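You operate a simulated robot arm through the tools that you are given. There is no shell and no other tool. Be economical: measure what you need, move in short steps, check, and stop when the job is done.

The job below is to be done with a simulated robot arm. You get a single attempt, and the scene is never put back.

## Task
Iron the blue napkin at the heat on its tag, then shut the iron down.
Fine: wait for the green light; iron back on its base first, then dial to off and red socket off.

It is judged by the outcome, as a careful person would: the job done as asked, and still so three seconds after it is handed in. It fails if anything else is knocked over, pushed out of place, dropped, spilled or broken. Flat cloth is picked up by pressing the open fingertips on it (5 to 10 N) and closing them slowly along it; thin cloth reads only 2 to 8 mm in the jaws.

## Robot
A 6-joint arm with a two-finger parallel gripper, fixed in place. Base frame: the origin is at the foot of the arm, x ahead of it, y to its left, z up. Units: mm, degrees, N and s.
With the tool pointing down near the work surface it reaches from about 260 to 680 mm from the base axis. Its first joint turns from -66.0 to 66.0 degrees. Payload 2.9 kg.
The TCP is the grasp point between the finger pads, 30 mm short of the fingertips. In the tool frame z runs along the fingers and y along their closing line. The gripper opens to 110 mm. The fingers are 20 mm wide and 10 mm thick; the gripper's body (48 by 112 mm) begins 55 mm behind the TCP.
Orientation is that of the tool frame in the base frame, as a unit quaternion [w, x, y, z]. With the fingers straight down and closing along the base's y, the tool's x points along the base's -x, its y along +y and its z along -z.

## Interface
- The arm moves only by the tool arm_command. Its argument "increments" is a list that holds one entry, the list of rows, each a list of 7 numbers: the shift along the tool's x, y, z in units of 25 mm (1.0 is 25 mm), then the turn, a rotation vector about the tool's x, y, z in units of 5 degrees (1.0 is 5 degrees), then the finger opening in mm, from 0 to 110. In form: [[[x, y, z, wx, wy, wz, jaw], ...]]. A call has 1 to 12 rows; each row shifts and turns the commanded pose from where the row before left it, along the tool's axes as they then stand. A call with a number of a shift or a turn outside -1 to 1 is refused whole. Each row takes 0.2 s and may step no farther than 50 mm and 8.6 degrees from the row before; otherwise, or with a gripper value out of range, the whole call is refused. A pose out of reach is approached as far as the arm can. The call stops where the force on the tool passes 70 N (or 10 N more than at its start, if that is more) or the arm is blocked; 0.2 s more then pass. The fingers move at their own pace (about 108 mm/s each) and stop on an object; they squeeze with about 22 N. The grip force told is the motor's: it shows also when the fingers shut on nothing. Time passes only in rows, and 0.2 s behind the last, so rows that do not move let the fingers close. The reply holds the time, the measured pose of the TCP, the force on the tool along the base axes, the opening and the grip force, in the units named above and with some noise, with the torque about the TCP (base axes, N m) and any sound that the robot's microphone picked up, and new pictures: "pictures" is both (left out), scene, wrist or none.
- Cameras (640 x 400 px; columns grow to the right, rows downward): "scene" is fixed at [88.3, 445, 1384.7]; the picture's right is [-0.64, -0.77, 0.00], its down [-0.45, 0.37, -0.82] and it looks along [0.63, -0.52, -0.58] (base axes); focal length 214 px, centre (320, 200). "wrist" rides on the gripper at [72, 17, -103] in the tool frame; the picture's right is [-0.23, 0.97, 0.00], its down [-0.76, -0.18, -0.62] and it looks along [-0.61, -0.14, 0.78] (tool axes); focal length 222 px, centre (320, 200). There is no depth. A picture from a camera that has moved, and an enlarged one, comes with that camera's place and axes in the base frame and with its lens.
- enlarge(camera, box): a new picture of the part [left, top, right, bottom] of that camera's present view, enlarged. The clock stands still meanwhile.
- job_done(): hands the job in; it is judged then, once.

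Work in short steps. Places have to be worked out from the pictures, the camera data and where the tool is seen: move nearer, look again, correct. Check each grasp and each placing, and mend what went wrong. You have 120 turns and 200 pictures in all, those below and enlarged ones among them. Open the gripper and draw the arm clear of the work before you hand the job in, unless the task says otherwise; then end with one line.

The tools are called after "Call:" as name(argument=value, ...) on one line, values as JSON. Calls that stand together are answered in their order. arm_command: Moves the arm, as the interface text tells. Its arguments: {"type":"object","properties":{"increments":{"type":"array","items":{"type":"array","items":{"type":"array","items":{"type":"number"}}}},"pictures":{"type":"string","enum":["both","scene","wrist","none"]}},"required":["increments"]} The other tools are called the same way: enlarge (camera, box) takes an enlarged picture of a part of a camera's view; job_done () hands the job in.

At the start:

```text
time_s: 0.0
eef_pos: [379.4, -253.9, 1243.3]
tool_rot: [0.0, 0.0, 1.0, -0.001]
force: [0.3, 0.9, -0.9]
ft_torque: [0.06, 0.0, -0.01]
grip_width: 109.9
gripper_force: 0.1
```

scene: 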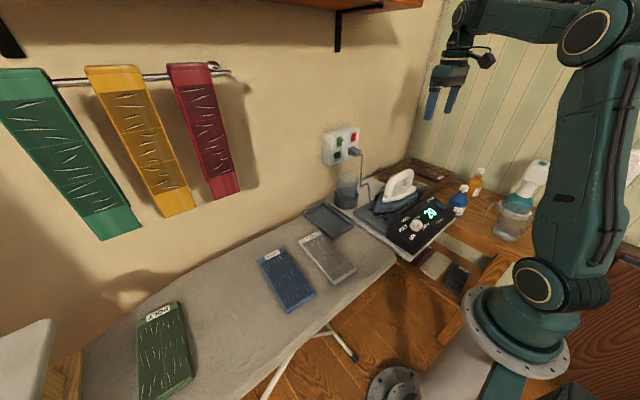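
wrist: 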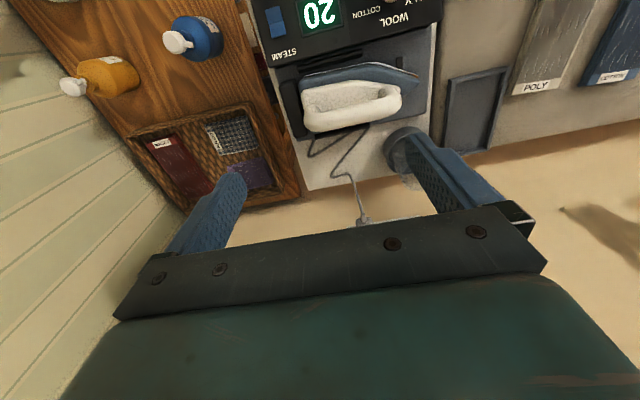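

I'll look closely at the iron station, the napkin tag and the socket.

Call:
enlarge(camera="scene", box=[340, 150, 480, 260])

Call:
enlarge(camera="scene", box=[240, 200, 400, 320])

Call:
enlarge(camera="scene", box=[310, 115, 390, 175])

Call:
enlarge(camera="wrist", box=[240, 0, 640, 220])

```text
3.64 times, centred on (410, 205) of scene
camera zoom: at [88.3, 445.0, 1384.7], right [-0.64, -0.77, 0.0], down [-0.45, 0.37, -0.82], along [0.63, -0.52, -0.58], focal length 780 px, centre (-7, 182)
```

zoom: 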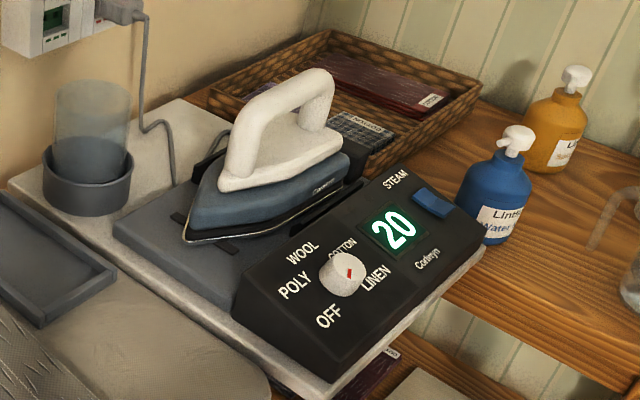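

```text
3.33 times, centred on (320, 260) of scene
camera zoom: at [88.3, 445.0, 1384.7], right [-0.64, -0.77, 0.0], down [-0.45, 0.37, -0.82], along [0.63, -0.52, -0.58], focal length 715 px, centre (320, 0)
```

zoom: 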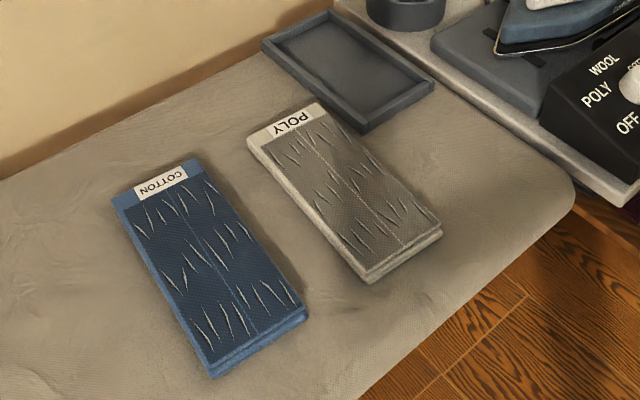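

```text
6.67 times, centred on (350, 145) of scene
camera zoom: at [88.3, 445.0, 1384.7], right [-0.64, -0.77, 0.0], down [-0.45, 0.37, -0.82], along [0.63, -0.52, -0.58], focal length 1430 px, centre (120, 567)
```

zoom: 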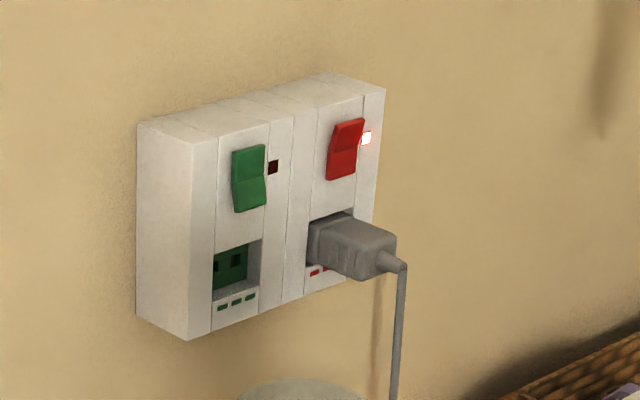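

```text
1.60 times, centred on (440, 110) of wrist
camera zoom: at [307.9, -236.6, 1346.5], right [0.23, 0.97, 0.0], down [0.76, -0.18, 0.62], along [0.61, -0.14, -0.78], focal length 355 px, centre (128, 344)
```

zoom: 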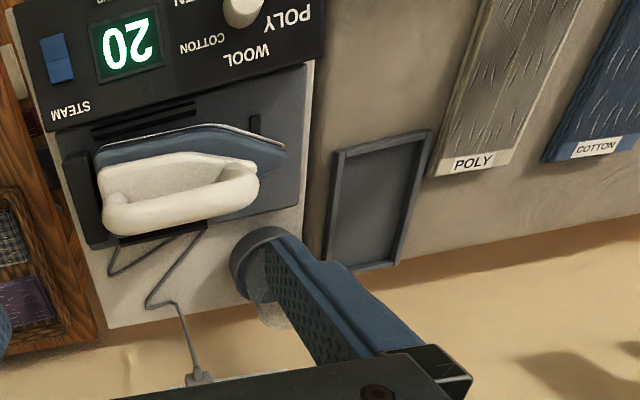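

Tag reads COTTON; the red socket is already lit. I judge the dial to be near (294,-129,914), with the napkin at x 330–520, y≈290, z≈877. I'll move above the dial for a closer look.

Call:
arm_command(increments=[[[0.4, 0.52, 0.6, 0, 0, 0, 110], [0.4, 0.52, 0.6, 0, 0, 0, 110], [0.4, 0.52, 0.6, 0, 0, 0, 110], [0.4, 0.52, 0.6, 0, 0, 0, 110], [0.4, 0.52, 0.6, 0, 0, 0, 110], [0.4, 0.52, 0.6, 0, 0, 0, 110], [0.4, 0.52, 0.6, 0, 0, 0, 110], [0.2, 0.52, 0.6, 0, 0, 0, 110], [0, 0, 0, 0, 0, 0, 110]]])

```text
time_s: 2.0
eef_pos: [304.7, -149.8, 1123.1]
tool_rot: [-0.001, 0.0, 1.0, 0.0]
force: [0.7, -0.4, -0.1]
ft_torque: [0.0, 0.01, 0.03]
grip_width: 110.4
gripper_force: 0.0
camera wrist: at [232.6, -132.4, 1226.0], right [0.23, 0.97, 0.0], down [0.76, -0.18, 0.62], along [0.61, -0.14, -0.78], focal length 222 px, centre (320, 200)
```

scene: 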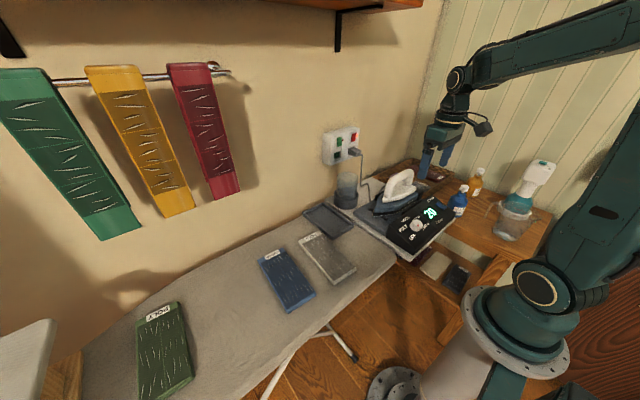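
wrist: 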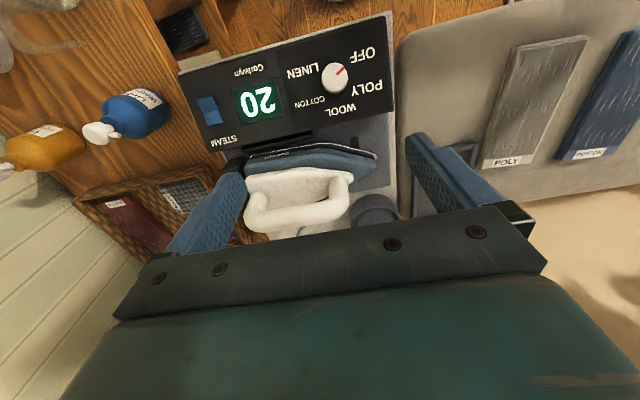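

Closer look at the dial and iron handle.

Call:
enlarge(camera="wrist", box=[270, 30, 410, 130])

Call:
enlarge(camera="wrist", box=[190, 40, 420, 240])

Call:
enlarge(camera="scene", box=[355, 160, 465, 250])

```text
4.00 times, centred on (340, 80) of wrist
camera zoom: at [232.6, -132.4, 1226.0], right [0.23, 0.97, 0.0], down [0.76, -0.18, 0.62], along [0.61, -0.14, -0.78], focal length 888 px, centre (240, 680)
```

zoom: 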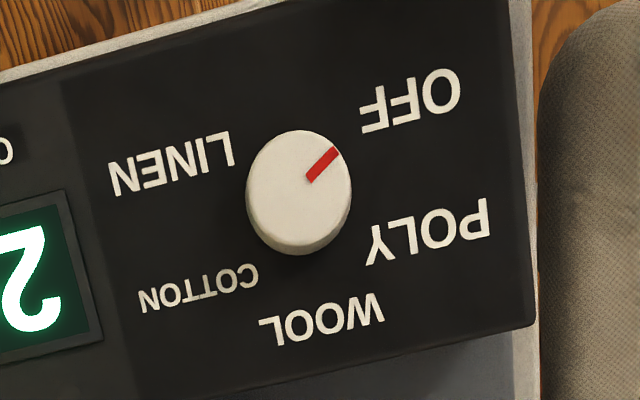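

```text
2.00 times, centred on (305, 140) of wrist
camera zoom: at [232.6, -132.4, 1226.0], right [0.23, 0.97, 0.0], down [0.76, -0.18, 0.62], along [0.61, -0.14, -0.78], focal length 444 px, centre (350, 320)
```

zoom: 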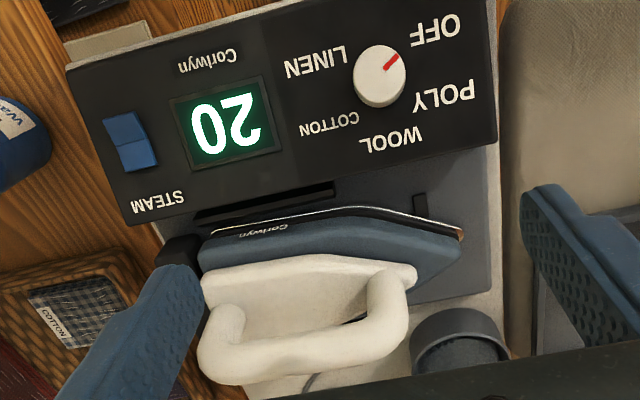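

```text
4.44 times, centred on (410, 205) of scene
camera zoom: at [88.3, 445.0, 1384.7], right [-0.64, -0.77, 0.0], down [-0.45, 0.37, -0.82], along [0.63, -0.52, -0.58], focal length 953 px, centre (-80, 178)
```

zoom: 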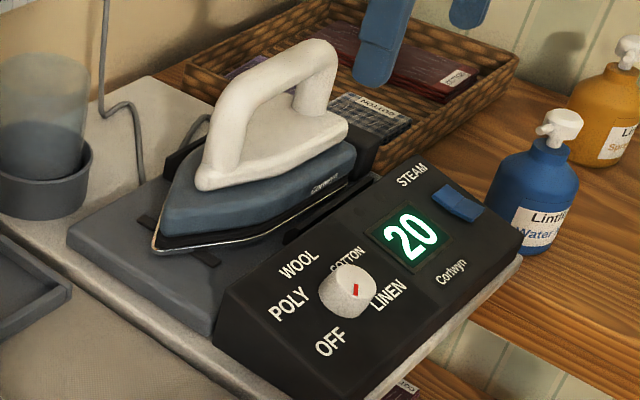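

The dial points to OFF; COTTON is about 175° away, clockwise from above. The panel tilts about 15° toward -x, and the knob (≈33 mm) sits near (290,-127,914). I'll go above it along its axis, tilt the tool and pre-turn.

Call:
arm_command(increments=[[[0.336, 0.184, 0.856, 0, 0, 0, 60], [0.336, 0.184, 0.856, 0, 0, 0, 60], [0.336, 0.184, 0.856, 0, 0, 0, 60], [0.336, 0.184, 0.856, 0, 0, 0, 60], [0.336, 0.184, 0.856, 0, 0, 0, 60], [0, 0, 0, 0, -1, 0, 60], [0, 0, 0, 0, -1, 0, 60], [0, 0, 0, 0, -1, 0, 60], [0, 0, 0, 0, 0, 0, 60]]], pictures="wrist")

Call:
arm_command(increments=[[[0, 0, 0, 0, 0, -1, 60], [0, 0, 0, 0, 0, -1, 60], [0, 0, 0, 0, 0, -1, 60], [0, 0, 0, 0, 0, -1, 60], [0, 0, 0, 0, 0, -1, 60], [0, 0, 0, 0, 0, -1, 60], [0, 0, 0, 0, 0, -1, 60], [0, 0, 0, 0, 0, -1, 60], [0, 0, 0, 0, 0, -1, 60], [0, 0, 0, 0, 0, -1, 60], [0, 0, 0, 0, 0, -1, 60], [0, 0, 0, 0, 0, -1, 60]]], pictures="none")

Call:
arm_command(increments=[[[0, 0, 0, 0, 0, -1, 60], [0, 0, 0, 0, 0, -1, 60], [0, 0, 0, 0, 0, -1, 60], [0, 0, 0, 0, 0, -1, 60], [0, 0, 0, 0, 0, -1, 60], [0, 0, 0, 0, 0, 0, 60]]])

```text
time_s: 4.0
eef_pos: [263.1, -127.0, 1018.0]
tool_rot: [0.132, 0.0, 0.991, 0.0]
force: [0.6, 0.8, 0.6]
ft_torque: [0.04, 0.0, 0.0]
grip_width: 60.1
gripper_force: 0.0
camera wrist: at [166.7, -110.2, 1097.3], right [0.22, 0.97, 0.06], down [0.57, -0.18, 0.8], along [0.79, -0.14, -0.6], focal length 222 px, centre (320, 200)
```

wrist: 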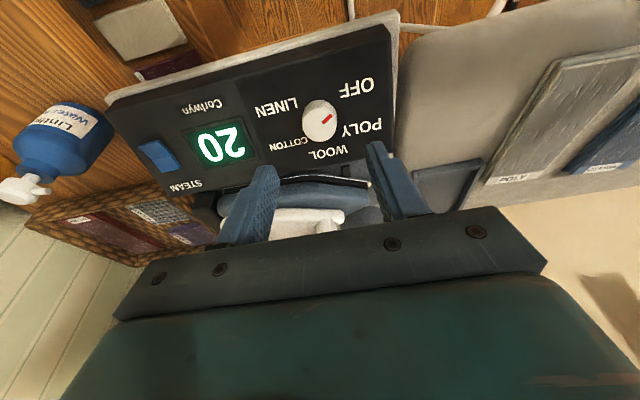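

```text
time_s: 6.6
eef_pos: [262.9, -126.0, 1016.1]
tool_rot: [0.113, -0.496, 0.859, -0.065]
force: [1.5, 0.3, 0.1]
ft_torque: [0.0, 0.02, 0.0]
grip_width: 59.9
gripper_force: 0.0
```

```text
time_s: 8.0
eef_pos: [262.7, -126.7, 1017.4]
tool_rot: [0.096, -0.67, 0.731, -0.088]
force: [0.0, -0.2, 0.7]
ft_torque: [-0.01, -0.01, -0.03]
grip_width: 59.8
gripper_force: 0.1
camera wrist: at [214.3, -197.4, 1109.7], right [-0.92, 0.31, -0.25], down [0.07, 0.74, 0.66], along [0.39, 0.59, -0.71], focal length 222 px, centre (320, 200)
```

scene: 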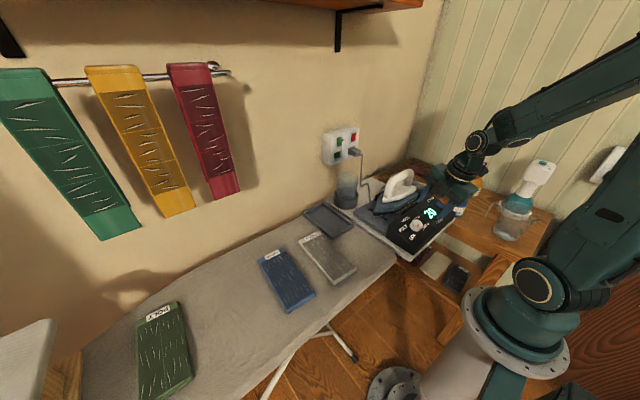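
wrist: 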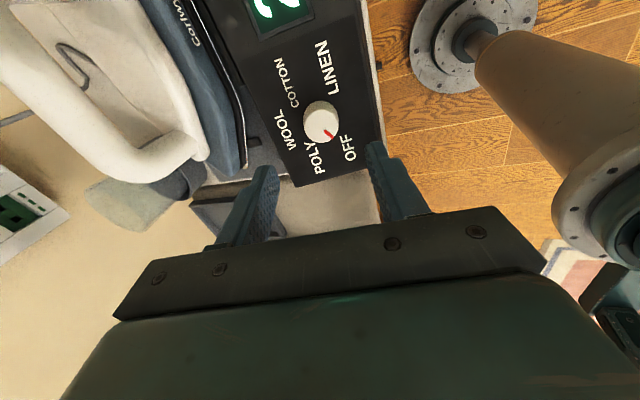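

The knob sits centred on the tool axis. I'll descend about 84 mm along it with jaws at 60.

Call:
arm_command(increments=[[[0, 0, 0.68, 0, 0, 0, 60], [0, 0, 0.68, 0, 0, 0, 60], [0, 0, 0.68, 0, 0, 0, 60], [0, 0, 0.66, 0, 0, 0, 60], [0, 0, 0.66, 0, 0, 0, 60], [0, 0, 0, 0, 0, 0, 60]]])

```text
time_s: 9.4
eef_pos: [284.6, -126.1, 935.6]
tool_rot: [0.096, -0.67, 0.731, -0.087]
force: [-0.6, -0.8, 0.5]
ft_torque: [0.01, 0.0, 0.03]
grip_width: 59.9
gripper_force: 0.1
camera wrist: at [235.7, -197.4, 1029.2], right [-0.92, 0.31, -0.25], down [0.07, 0.74, 0.66], along [0.39, 0.59, -0.71], focal length 222 px, centre (320, 200)
```

scene: 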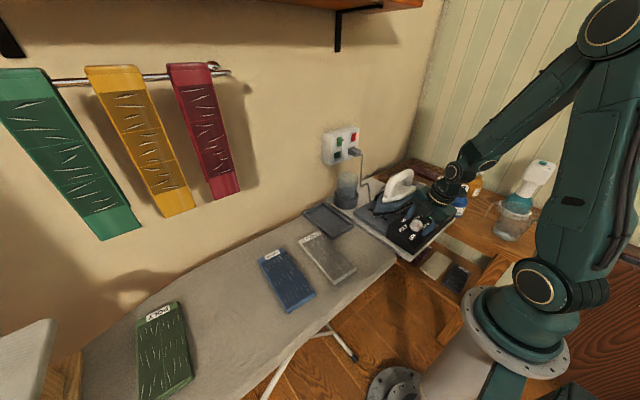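
wrist: 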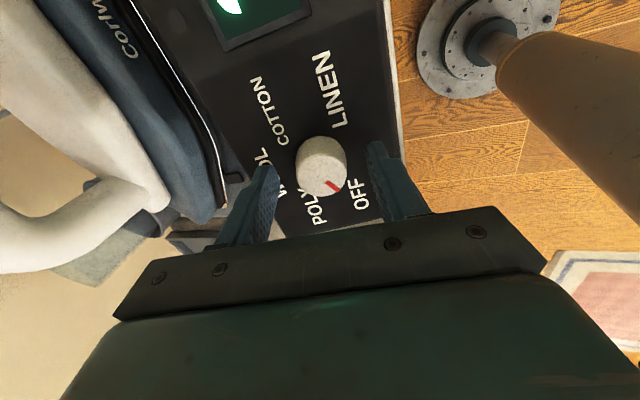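

Let me enlarge to judge finger depth relative to the knob.

Call:
enlarge(camera="wrist", box=[220, 110, 430, 250])

Call:
enlarge(camera="scene", box=[380, 170, 470, 260])

```text
2.86 times, centred on (325, 180) of wrist
camera zoom: at [235.7, -197.4, 1029.2], right [-0.92, 0.31, -0.25], down [0.07, 0.74, 0.66], along [0.39, 0.59, -0.71], focal length 635 px, centre (306, 257)
```

zoom: 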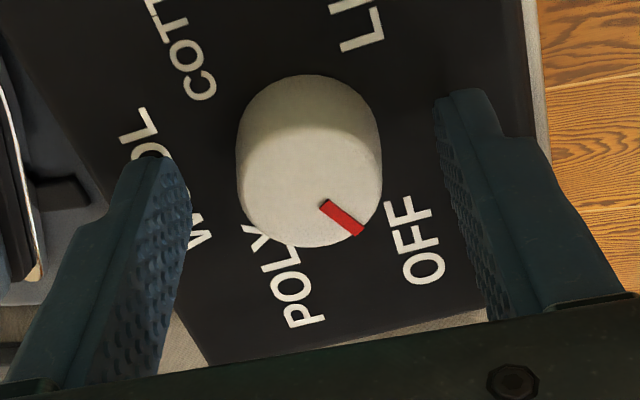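

```text
4.44 times, centred on (425, 215) of scene
camera zoom: at [88.3, 445.0, 1384.7], right [-0.64, -0.77, 0.0], down [-0.45, 0.37, -0.82], along [0.63, -0.52, -0.58], focal length 953 px, centre (-147, 133)
```

zoom: 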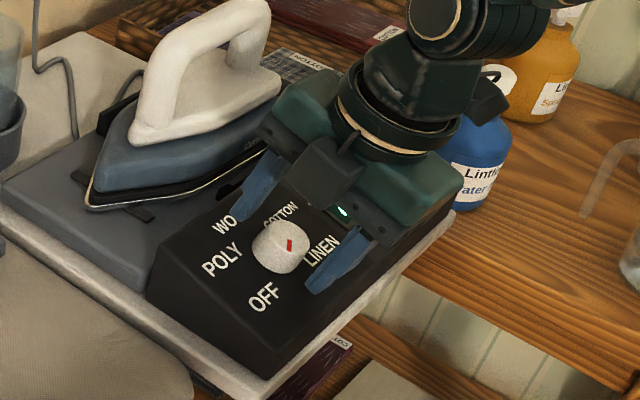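

Fingertips straddle the knob, just above the panel. I'll close on it and turn 25° first as a test.

Call:
arm_command(increments=[[[0, 0, 0, 0, 0, 0, 20], [0, 0, 0, 0, 0, 0, 20], [0, 0, 0, 0, 0, 0, 20], [0, 0, 0, 0, 0, 1, 20], [0, 0, 0, 0, 0, 1, 20], [0, 0, 0, 0, 0, 1, 20], [0, 0, 0, 0, 0, 1, 20], [0, 0, 0, 0, 0, 1, 20], [0, 0, 0, 0, 0, 0, 20]]], pictures="wrist")

Call:
enlarge(camera="wrist", box=[220, 70, 430, 250])

```text
time_s: 11.4
eef_pos: [284.0, -126.8, 936.6]
tool_rot: [0.113, -0.495, 0.859, -0.065]
force: [-16.5, -1.6, 12.2]
ft_torque: [0.16, 0.21, -0.01]
grip_width: 32.7
gripper_force: 45.4
camera wrist: at [208.5, -180.9, 1022.1], right [-0.7, 0.68, -0.19], down [0.36, 0.57, 0.74], along [0.61, 0.45, -0.65], focal length 222 px, centre (320, 200)
```

wrist: 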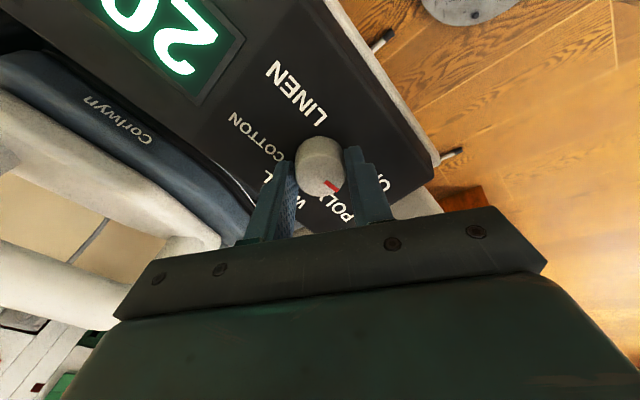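

```text
2.22 times, centred on (325, 160) of wrist
camera zoom: at [208.5, -180.9, 1022.1], right [-0.7, 0.68, -0.19], down [0.36, 0.57, 0.74], along [0.61, 0.45, -0.65], focal length 494 px, centre (309, 289)
```

zoom: 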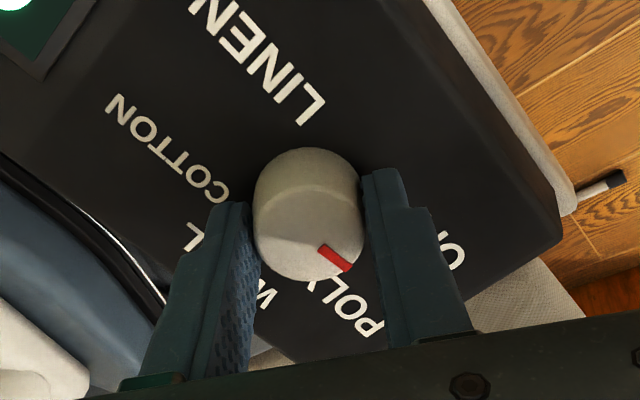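

The knob turns with the gripper. Continuing clockwise.

Call:
arm_command(increments=[[[0, 0, 0, 0, 0, 1, 20], [0, 0, 0, 0, 0, 1, 20], [0, 0, 0, 0, 0, 1, 20], [0, 0, 0, 0, 0, 1, 20], [0, 0, 0, 0, 0, 1, 20], [0, 0, 0, 0, 0, 1, 20], [0, 0, 0, 0, 0, 1, 20], [0, 0, 0, 0, 0, 1, 20], [0, 0, 0, 0, 0, 1, 20], [0, 0, 0, 0, 0, 1, 20], [0, 0, 0, 0, 0, 1, 20], [0, 0, 0, 0, 0, 1, 20]]], pictures="none")

Call:
arm_command(increments=[[[0, 0, 0, 0, 0, 1, 20], [0, 0, 0, 0, 0, 1, 20], [0, 0, 0, 0, 0, 1, 20], [0, 0, 0, 0, 0, 1, 20], [0, 0, 0, 0, 0, 1, 20], [0, 0, 0, 0, 0, 1, 20], [0, 0, 0, 0, 0, 1, 20], [0, 0, 0, 0, 0, 1, 20], [0, 0, 0, 0, 0, 1, 20], [0, 0, 0, 0, 0, 1, 20], [0, 0, 0, 0, 0, 1, 20], [0, 0, 0, 0, 0, 0, 20]]], pictures="both")

Call:
enlarge(camera="scene", box=[380, 170, 470, 260])

Call:
enlarge(camera="wrist", box=[220, 70, 430, 250])

```text
time_s: 14.0
eef_pos: [283.8, -127.0, 935.5]
tool_rot: [0.131, 0.001, 0.991, -0.002]
force: [-13.0, -7.4, 23.2]
ft_torque: [-0.13, 1.23, 0.0]
grip_width: 32.7
gripper_force: 44.7
```

```text
time_s: 16.6
eef_pos: [284.0, -127.7, 936.8]
tool_rot: [0.116, 0.458, 0.879, 0.059]
force: [-12.3, -12.5, 9.4]
ft_torque: [0.11, 0.58, 0.05]
grip_width: 32.9
gripper_force: 44.9
camera wrist: at [231.4, -58.4, 1027.5], right [0.9, 0.37, 0.24], down [0.12, -0.72, 0.68], along [0.42, -0.58, -0.69], focal length 222 px, centre (320, 200)
```

scene: 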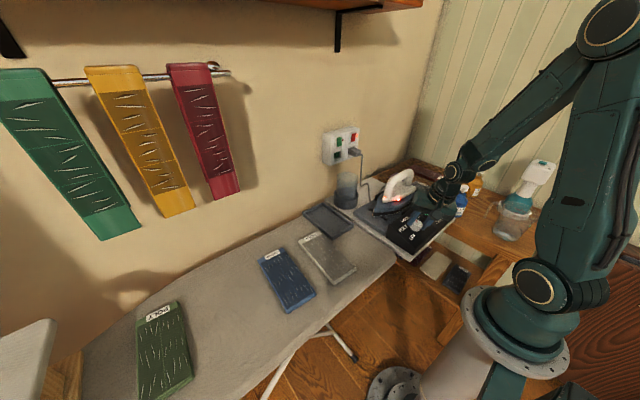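
wrist: 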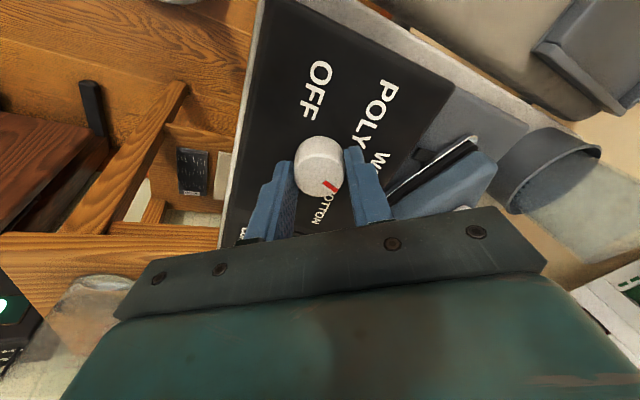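

```text
4.44 times, centred on (425, 215) of scene
camera zoom: at [87.9, 444.7, 1384.8], right [-0.64, -0.77, 0.0], down [-0.45, 0.37, -0.82], along [0.63, -0.52, -0.58], focal length 953 px, centre (-147, 133)
```

zoom: 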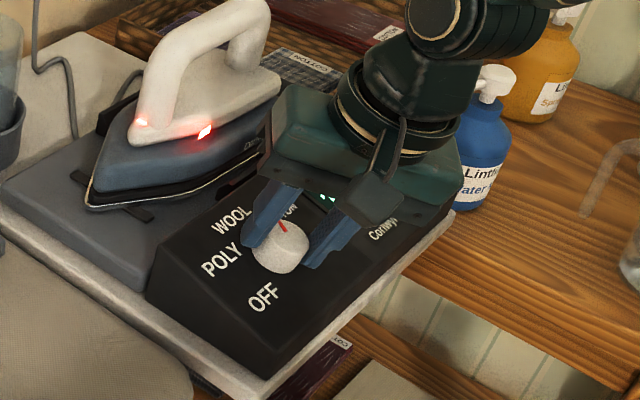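

```text
2.22 times, centred on (325, 160) of wrist
camera zoom: at [231.4, -58.4, 1027.5], right [0.9, 0.37, 0.24], down [0.12, -0.72, 0.68], along [0.42, -0.58, -0.69], focal length 494 px, centre (309, 289)
```

zoom: 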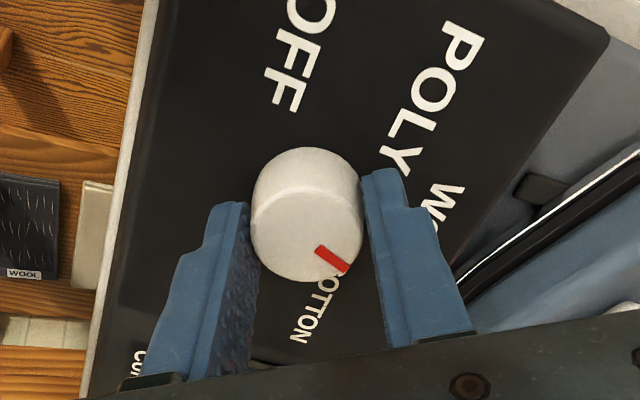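

The iron's red heating light is on. The mark is still ~35° short of COTTON, so I'll turn 35° more.

Call:
arm_command(increments=[[[0, 0, 0, 0, 0, 1, 20], [0, 0, 0, 0, 0, 1, 20], [0, 0, 0, 0, 0, 1, 20], [0, 0, 0, 0, 0, 1, 20], [0, 0, 0, 0, 0, 1, 20], [0, 0, 0, 0, 0, 1, 20], [0, 0, 0, 0, 0, 1, 20], [0, 0, 0, 0, 0, 0, 20], [0, 0, 0, 0, 0, 0, 60], [0, 0, 0, 0, 0, 0, 60], [0, 0, 0, 0, 0, 0, 60]]], pictures="wrist")

Call:
enlarge(camera="scene", box=[380, 170, 470, 260])

Call:
enlarge(camera="wrist", box=[220, 70, 430, 250])

```text
time_s: 19.0
eef_pos: [283.8, -126.4, 935.4]
tool_rot: [0.092, 0.701, 0.701, 0.093]
force: [1.0, -0.3, 0.5]
ft_torque: [-0.01, -0.04, 0.0]
grip_width: 59.8
gripper_force: 0.2
camera wrist: at [274.2, -53.6, 1039.3], right [0.94, -0.23, 0.25], down [-0.33, -0.76, 0.56], along [0.07, -0.61, -0.79], focal length 222 px, centre (320, 200)
```

wrist: 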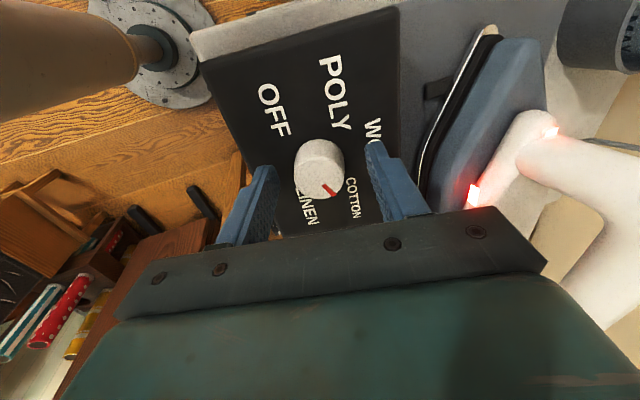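

```text
4.44 times, centred on (425, 215) of scene
camera zoom: at [88.3, 445.0, 1384.7], right [-0.64, -0.77, 0.0], down [-0.45, 0.37, -0.82], along [0.63, -0.52, -0.58], focal length 953 px, centre (-147, 133)
```

zoom: 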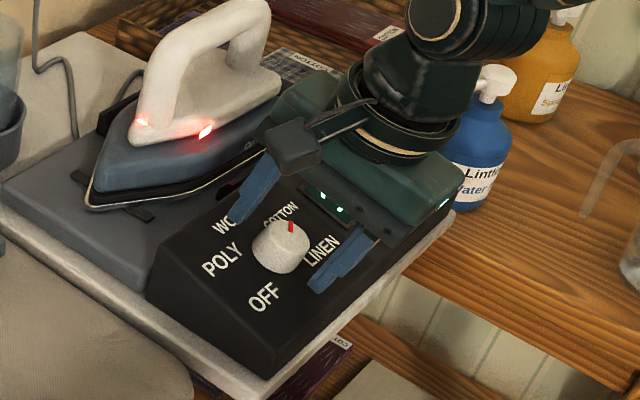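

```text
2.22 times, centred on (325, 160) of wrist
camera zoom: at [274.2, -53.6, 1039.3], right [0.94, -0.23, 0.25], down [-0.33, -0.76, 0.56], along [0.07, -0.61, -0.79], focal length 494 px, centre (309, 289)
```

zoom: 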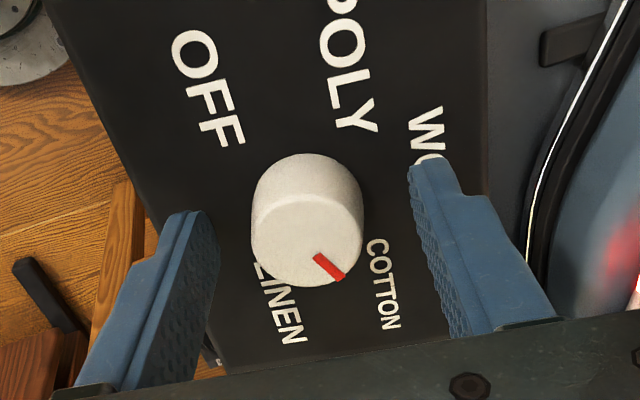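

The mark points at COTTON. I'll lift off along the axis and turn the wrist back while the iron heats.

Call:
arm_command(increments=[[[0, 0, -0.7, 0, 0, 0, 60], [0, 0, -1, 0, 0, 0, 60], [0, 0, -1, 0, 0, 0, 60], [0, 0, -1, 0, 0, 0, 60], [0, 0, -1, 0, 0, 0, 60], [0, 0, -1, 0, 0, 0, 60], [0, 0, 0, 0, 0, -1, 60], [0, 0, 0, 0, 0, -1, 60], [0, 0, 0, 0, 0, -1, 60], [0, 0, 0, 0, 0, -1, 60], [0, 0, 0, 0, 0, -1, 60], [0, 0, 0, 0, 0, -1, 60]]], pictures="none")

Call:
arm_command(increments=[[[0, 0, 0, 0, 0, -1, 80], [0, 0, 0, 0, 0, -1, 80], [0, 0, 0, 0, 0, -1, 80], [0, 0, 0, 0, 0, -1, 80], [0, 0, 0, 0, 0, -1, 80], [0, 0, 0, 0, 0, -1, 80], [0, 0, 0, 0, 0, -1, 80], [0, 0, 0, 0, 0, -1, 80], [0, 0, 0, 0, 0, -1, 80], [0, 0, 0, 0, 0, -1, 80], [0, 0, 0, 0, 0, -1, 80], [0, 0, 0, 0, 0, -1, 80]]], pictures="none")

Call:
arm_command(increments=[[[0, 0, 0, 0, 1, 0, 80], [0, 0, 0, 0, 1, 0, 80], [0, 0, 0, 0, 1, 0, 80], [0, 0, 0, 0, 0, 0, 80]]])

```text
time_s: 21.6
eef_pos: [246.9, -127.3, 1072.3]
tool_rot: [0.113, 0.496, 0.858, 0.064]
force: [-0.1, -0.1, 0.7]
ft_torque: [0.03, 0.0, -0.03]
grip_width: 59.9
gripper_force: 0.0
```

```text
time_s: 24.2
eef_pos: [248.6, -127.2, 1073.6]
tool_rot: [0.13, -0.001, 0.992, -0.001]
force: [0.5, 0.1, -0.1]
ft_torque: [0.0, -0.01, 0.02]
grip_width: 80.1
gripper_force: 0.1
```

```text
time_s: 25.2
eef_pos: [247.3, -126.0, 1073.0]
tool_rot: [0.0, -0.001, 1.0, -0.001]
force: [-0.6, 0.5, -1.1]
ft_torque: [0.0, 0.01, -0.01]
grip_width: 79.7
gripper_force: 0.1
camera wrist: at [175.8, -109.7, 1176.0], right [0.23, 0.97, 0.0], down [0.76, -0.18, 0.62], along [0.61, -0.14, -0.78], focal length 222 px, centre (320, 200)
```

scene: 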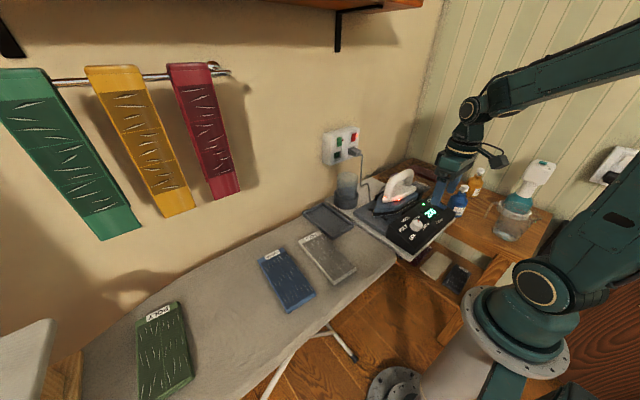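
wrist: 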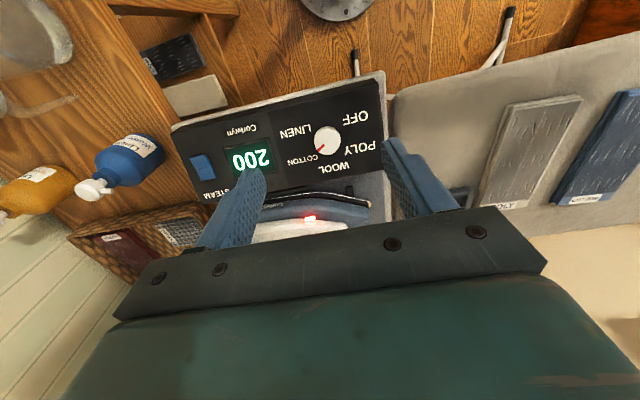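

The dial is on COTTON and the display reads 200; the iron's light is still red. I'll move above the iron and yaw 90° so the fingers close along x across the handle.

Call:
arm_command(increments=[[[0, 0, -1, 0, 0, 0, 80], [0, 0, -1, 0, 0, 0, 80], [-0.875, -0.43, -0.2, 0, 0, 0, 80], [-0.875, -0.43, -0.2, 0, 0, 0, 80], [-0.875, -0.43, -0.2, 0, 0, 0, 80], [-0.875, -0.43, -0.2, 0, 0, 0, 80], [-0.875, -0.43, -0.2, 0, 0, 0, 80], [-0.875, -0.43, -0.2, 0, 0, 0, 80], [-0.875, -0.43, -0.2, 0, 0, 0, 80], [-0.875, -0.43, -0.2, 0, 0, 0, 80], [0, 0, 0, 0, 0, 0, 80]]], pictures="wrist")

Call:
arm_command(increments=[[[0, 0, 0, 0, 0, -1, 80], [0, 0, 0, 0, 0, -1, 80], [0, 0, 0, 0, 0, -1, 80], [0, 0, 0, 0, 0, -1, 80], [0, 0, 0, 0, 0, -1, 80], [0, 0, 0, 0, 0, -1, 80], [0, 0, 0, 0, 0, -1, 80], [0, 0, 0, 0, 0, -1, 80], [0, 0, 0, 0, 0, -1, 80], [0, 0, 0, 0, 0, -1, 80], [0, 0, 0, 0, 0, -1, 80], [0, 0, 0, 0, 0, -1, 80]]], pictures="none")

Call:
arm_command(increments=[[[0, 0, 0, 0, 0, -1, 80], [0, 0, 0, 0, 0, -1, 80], [0, 0, 0, 0, 0, -1, 80], [0, 0, 0, 0, 0, -1, 80], [0, 0, 0, 0, 0, -1, 80], [0, 0, 0, 0, 0, -1, 80], [0, 0, 0, 0, 0, 0, 80]]])

Call:
enlarge(camera="scene", box=[340, 140, 480, 260])

```text
time_s: 27.6
eef_pos: [424.5, -211.6, 1163.8]
tool_rot: [0.0, 0.0, 1.0, 0.0]
force: [-0.6, 0.3, 0.5]
ft_torque: [-0.04, 0.03, -0.02]
grip_width: 80.1
gripper_force: 0.1
camera wrist: at [351.7, -194.8, 1266.1], right [0.23, 0.97, 0.0], down [0.76, -0.18, 0.62], along [0.61, -0.14, -0.78], focal length 222 px, centre (320, 200)
```

wrist: 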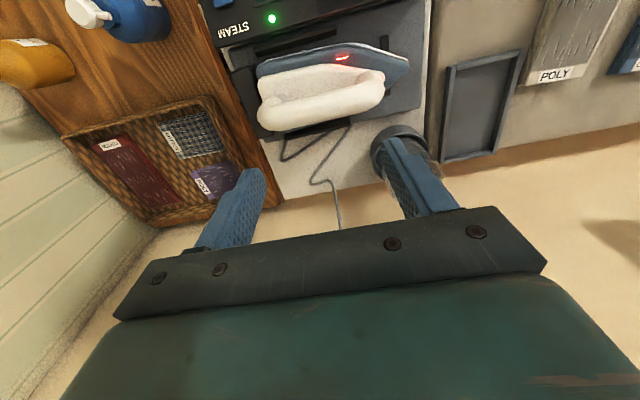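

```text
time_s: 30.2
eef_pos: [422.6, -212.3, 1164.3]
tool_rot: [0.0, -0.501, 0.866, 0.0]
force: [0.0, 0.4, -0.5]
ft_torque: [0.02, 0.04, 0.03]
grip_width: 80.2
gripper_force: 0.0
```

```text
time_s: 31.8
eef_pos: [423.7, -212.1, 1163.5]
tool_rot: [0.0, 0.707, -0.707, 0.0]
force: [-0.1, -0.8, -0.2]
ft_torque: [0.02, 0.02, -0.01]
grip_width: 80.0
gripper_force: 0.0
camera wrist: at [406.5, -285.1, 1266.6], right [-0.97, 0.23, 0.0], down [0.18, 0.76, 0.62], along [0.14, 0.61, -0.78], focal length 222 px, centre (320, 200)
```

scene: 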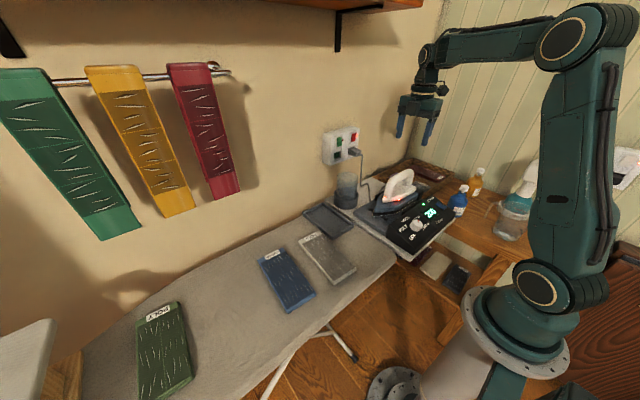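
wrist: 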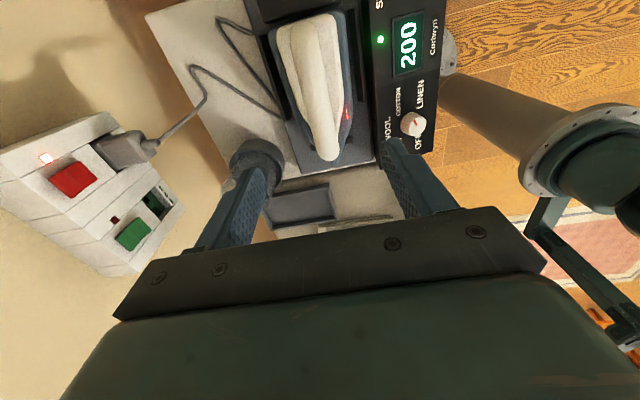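

```text
3.33 times, centred on (410, 200) of scene
camera zoom: at [88.3, 445.0, 1384.7], right [-0.64, -0.77, 0.0], down [-0.45, 0.37, -0.82], along [0.63, -0.52, -0.58], focal length 715 px, centre (20, 200)
```

zoom: 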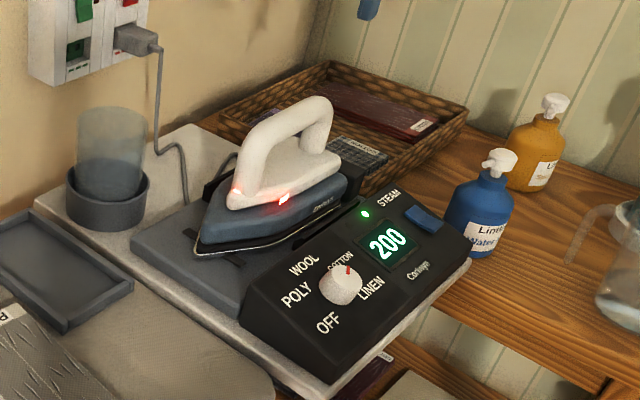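

A green ready lamp is lit by the display at 200. I'll study the handle for the grasp.

Call:
enlarge(camera="wrist", box=[220, 0, 420, 180])

Call:
enlarge(camera="scene", box=[360, 160, 430, 220])

```text
2.22 times, centred on (320, 90) of wrist
camera zoom: at [406.5, -285.1, 1266.6], right [-0.97, 0.23, 0.0], down [0.18, 0.76, 0.62], along [0.14, 0.61, -0.78], focal length 494 px, centre (320, 444)
```

zoom: 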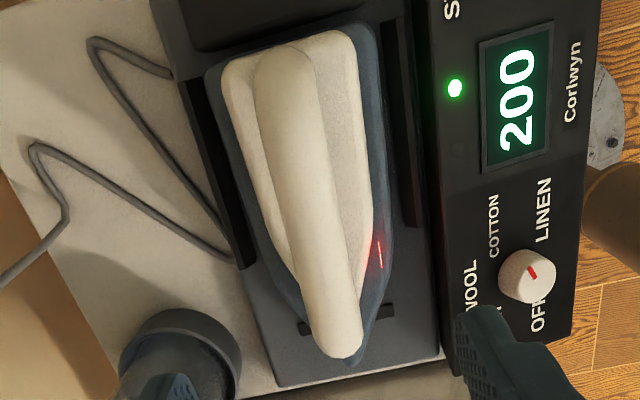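

```text
6.67 times, centred on (395, 190) of scene
camera zoom: at [88.3, 445.0, 1384.7], right [-0.64, -0.77, 0.0], down [-0.45, 0.37, -0.82], along [0.63, -0.52, -0.58], focal length 1430 px, centre (-180, 267)
```

zoom: 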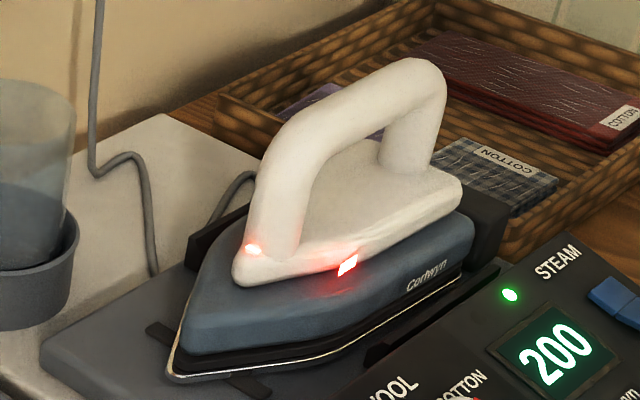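

The red lamps on the iron seem to be heating/hot lamps and the base shows a green lamp. I'll lower the fingertips to just above the handle while checking if any lamp changes.

Call:
arm_command(increments=[[[0, 0, 0.83, 0, 0, 0, 80], [0, 0, 0.83, 0, 0, 0, 80], [0, 0, 0.83, 0, 0, 0, 80], [0, 0, 0.83, 0, 0, 0, 80], [0, 0, 0.83, 0, 0, 0, 80], [0, 0, 0, 0, 0, 0, 80], [0, 0, 0, 0, 0, 0, 80], [0, 0, 0, 0, 0, 0, 80], [0, 0, 0, 0, 0, 0, 80], [0, 0, 0, 0, 0, 0, 80]]], pictures="wrist")

Call:
enlarge(camera="scene", box=[360, 140, 460, 230])

```text
time_s: 34.0
eef_pos: [422.8, -211.8, 1058.2]
tool_rot: [0.0, 0.707, -0.707, 0.0]
force: [0.3, -0.6, 0.2]
ft_torque: [-0.02, 0.01, -0.05]
grip_width: 79.7
gripper_force: 0.0
camera wrist: at [406.8, -284.4, 1160.9], right [-0.97, 0.23, 0.0], down [0.18, 0.76, 0.62], along [0.14, 0.61, -0.78], focal length 222 px, centre (320, 200)
```

wrist: 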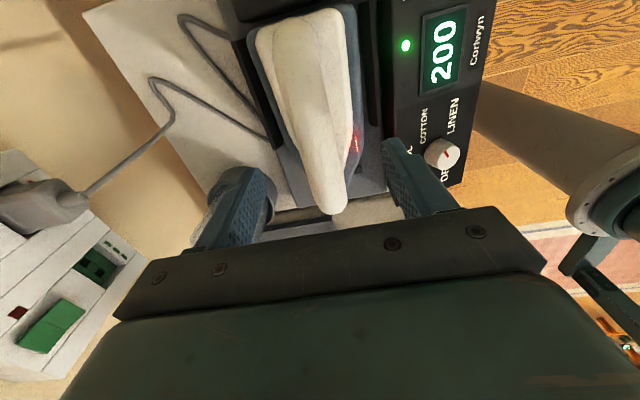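

```text
4.44 times, centred on (410, 185) of scene
camera zoom: at [88.3, 445.0, 1384.7], right [-0.64, -0.77, 0.0], down [-0.45, 0.37, -0.82], along [0.63, -0.52, -0.58], focal length 953 px, centre (-80, 267)
```

zoom: 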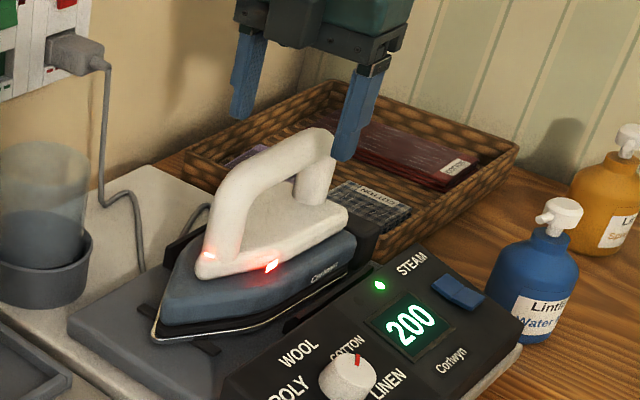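

The gripper is aligned over the handle bar (centre z≈1004). I'll descend 54 mm and close.

Call:
arm_command(increments=[[[0, 0, 0.54, 0, 0, 0, 80], [0, 0, 0.54, 0, 0, 0, 80], [0, 0, 0.54, 0, 0, 0, 80], [0, 0, 0.54, 0, 0, 0, 80], [0, 0, 0, 0, 0, 0, 80]]], pictures="wrist")

Call:
enlarge(camera="scene", box=[360, 140, 460, 230])

```text
time_s: 35.2
eef_pos: [422.3, -214.3, 1006.2]
tool_rot: [0.0, 0.708, -0.707, 0.0]
force: [0.0, 0.9, -0.4]
ft_torque: [-0.01, 0.03, 0.02]
grip_width: 80.1
gripper_force: 0.2
camera wrist: at [405.7, -285.9, 1107.7], right [-0.97, 0.23, 0.0], down [0.18, 0.76, 0.62], along [0.14, 0.61, -0.78], focal length 222 px, centre (320, 200)
```

wrist: 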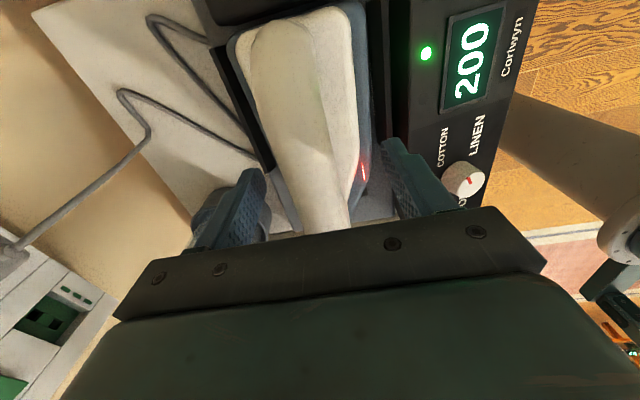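

```text
4.44 times, centred on (410, 185) of scene
camera zoom: at [88.3, 445.0, 1384.7], right [-0.64, -0.77, 0.0], down [-0.45, 0.37, -0.82], along [0.63, -0.52, -0.58], focal length 953 px, centre (-80, 267)
```

zoom: 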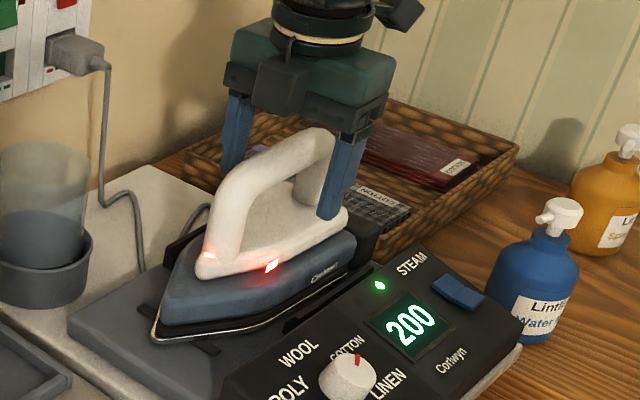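

The fingers straddle the bar. I'll shift 8 mm toward the tip for balance and close.

Call:
arm_command(increments=[[[-0.32, 0, 0.1, 0, 0, 0, 80], [0, 0, 0, 0, 0, 0, 60], [0, 0, 0, 0, 0, 0, 40], [0, 0, 0, 0, 0, 0, 20], [0, 0, 0, 0, 0, 0, 10], [0, 0, 0, 0, 0, 0, 10], [0, 0, 0, 0, 0, 0, 10]]], pictures="wrist")

Call:
enlarge(camera="scene", box=[360, 140, 460, 230])

```text
time_s: 36.8
eef_pos: [422.7, -204.9, 1003.7]
tool_rot: [0.0, -0.707, 0.707, -0.002]
force: [5.6, 0.4, 6.3]
ft_torque: [-0.09, 0.0, 0.02]
grip_width: 28.7
gripper_force: 21.7
camera wrist: at [405.8, -277.6, 1106.4], right [-0.97, 0.23, 0.0], down [0.18, 0.76, 0.62], along [0.14, 0.61, -0.78], focal length 222 px, centre (320, 200)
```

wrist: 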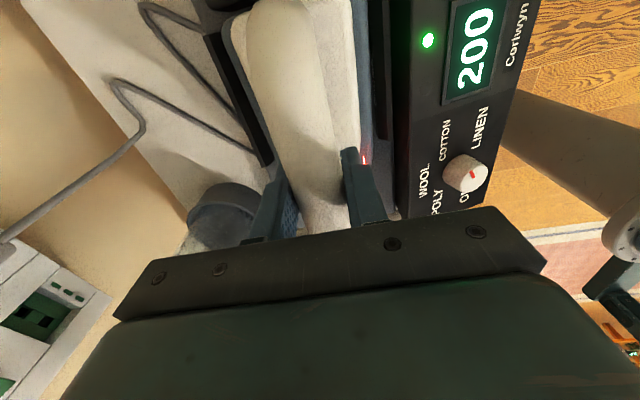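

```text
4.44 times, centred on (410, 185) of scene
camera zoom: at [88.3, 445.1, 1384.6], right [-0.64, -0.77, 0.0], down [-0.45, 0.37, -0.82], along [0.63, -0.52, -0.58], focal length 953 px, centre (-80, 267)
```

zoom: 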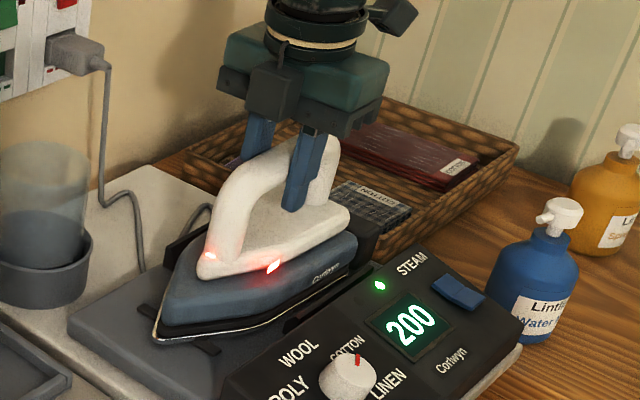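

Grip holds at 28.7 mm. I'll lift straight up and check the weight and attitude.

Call:
arm_command(increments=[[[0, 0, -0.2, 0, 0, 0, 10], [0, 0, -0.3, 0, 0, 0, 10], [0, 0, -0.5, 0, 0, 0, 10], [0, 0, -0.7, 0, 0, 0, 10], [0, 0, -0.8, 0, 0, 0, 10], [0, 0, -0.8, 0, 0, 0, 10], [0, 0, -0.7, 0, 0, 0, 10], [0, 0, -0.5, 0, 0, 0, 10], [0, 0, 0, 0, 0, 0, 10]]], pictures="both")

Call:
enlarge(camera="scene", box=[350, 120, 470, 240])

```text
time_s: 38.8
eef_pos: [424.2, -204.0, 1115.4]
tool_rot: [-0.001, 0.707, -0.707, 0.0]
force: [-1.1, -0.1, -10.8]
ft_torque: [0.0, 0.03, 0.01]
grip_width: 28.6
gripper_force: 22.2
camera wrist: at [407.1, -277.8, 1218.9], right [-0.97, 0.23, 0.0], down [0.18, 0.76, 0.62], along [0.14, 0.61, -0.78], focal length 222 px, centre (320, 200)
```

scene: 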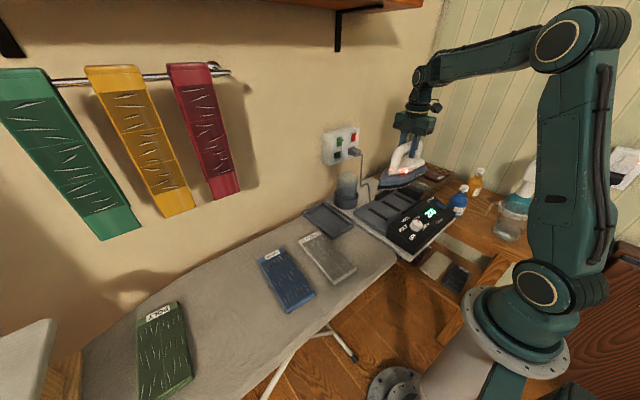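
wrist: 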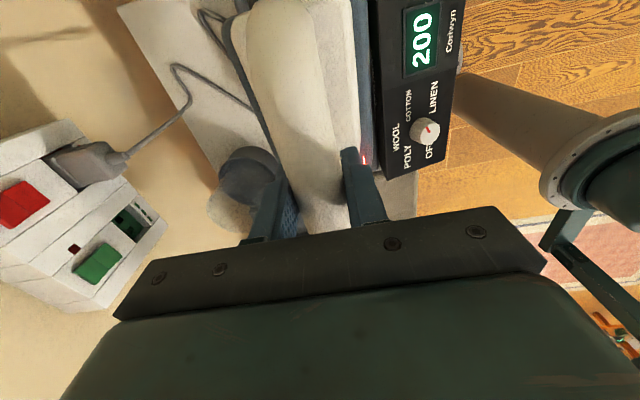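

```text
3.33 times, centred on (410, 180) of scene
camera zoom: at [88.4, 444.9, 1384.7], right [-0.64, -0.77, 0.0], down [-0.45, 0.37, -0.82], along [0.63, -0.52, -0.58], focal length 715 px, centre (20, 267)
```

zoom: 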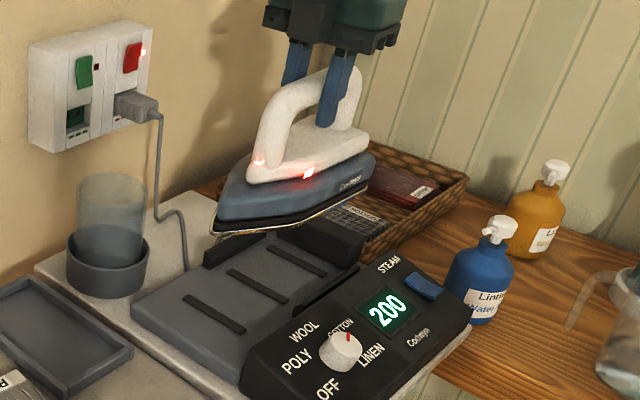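

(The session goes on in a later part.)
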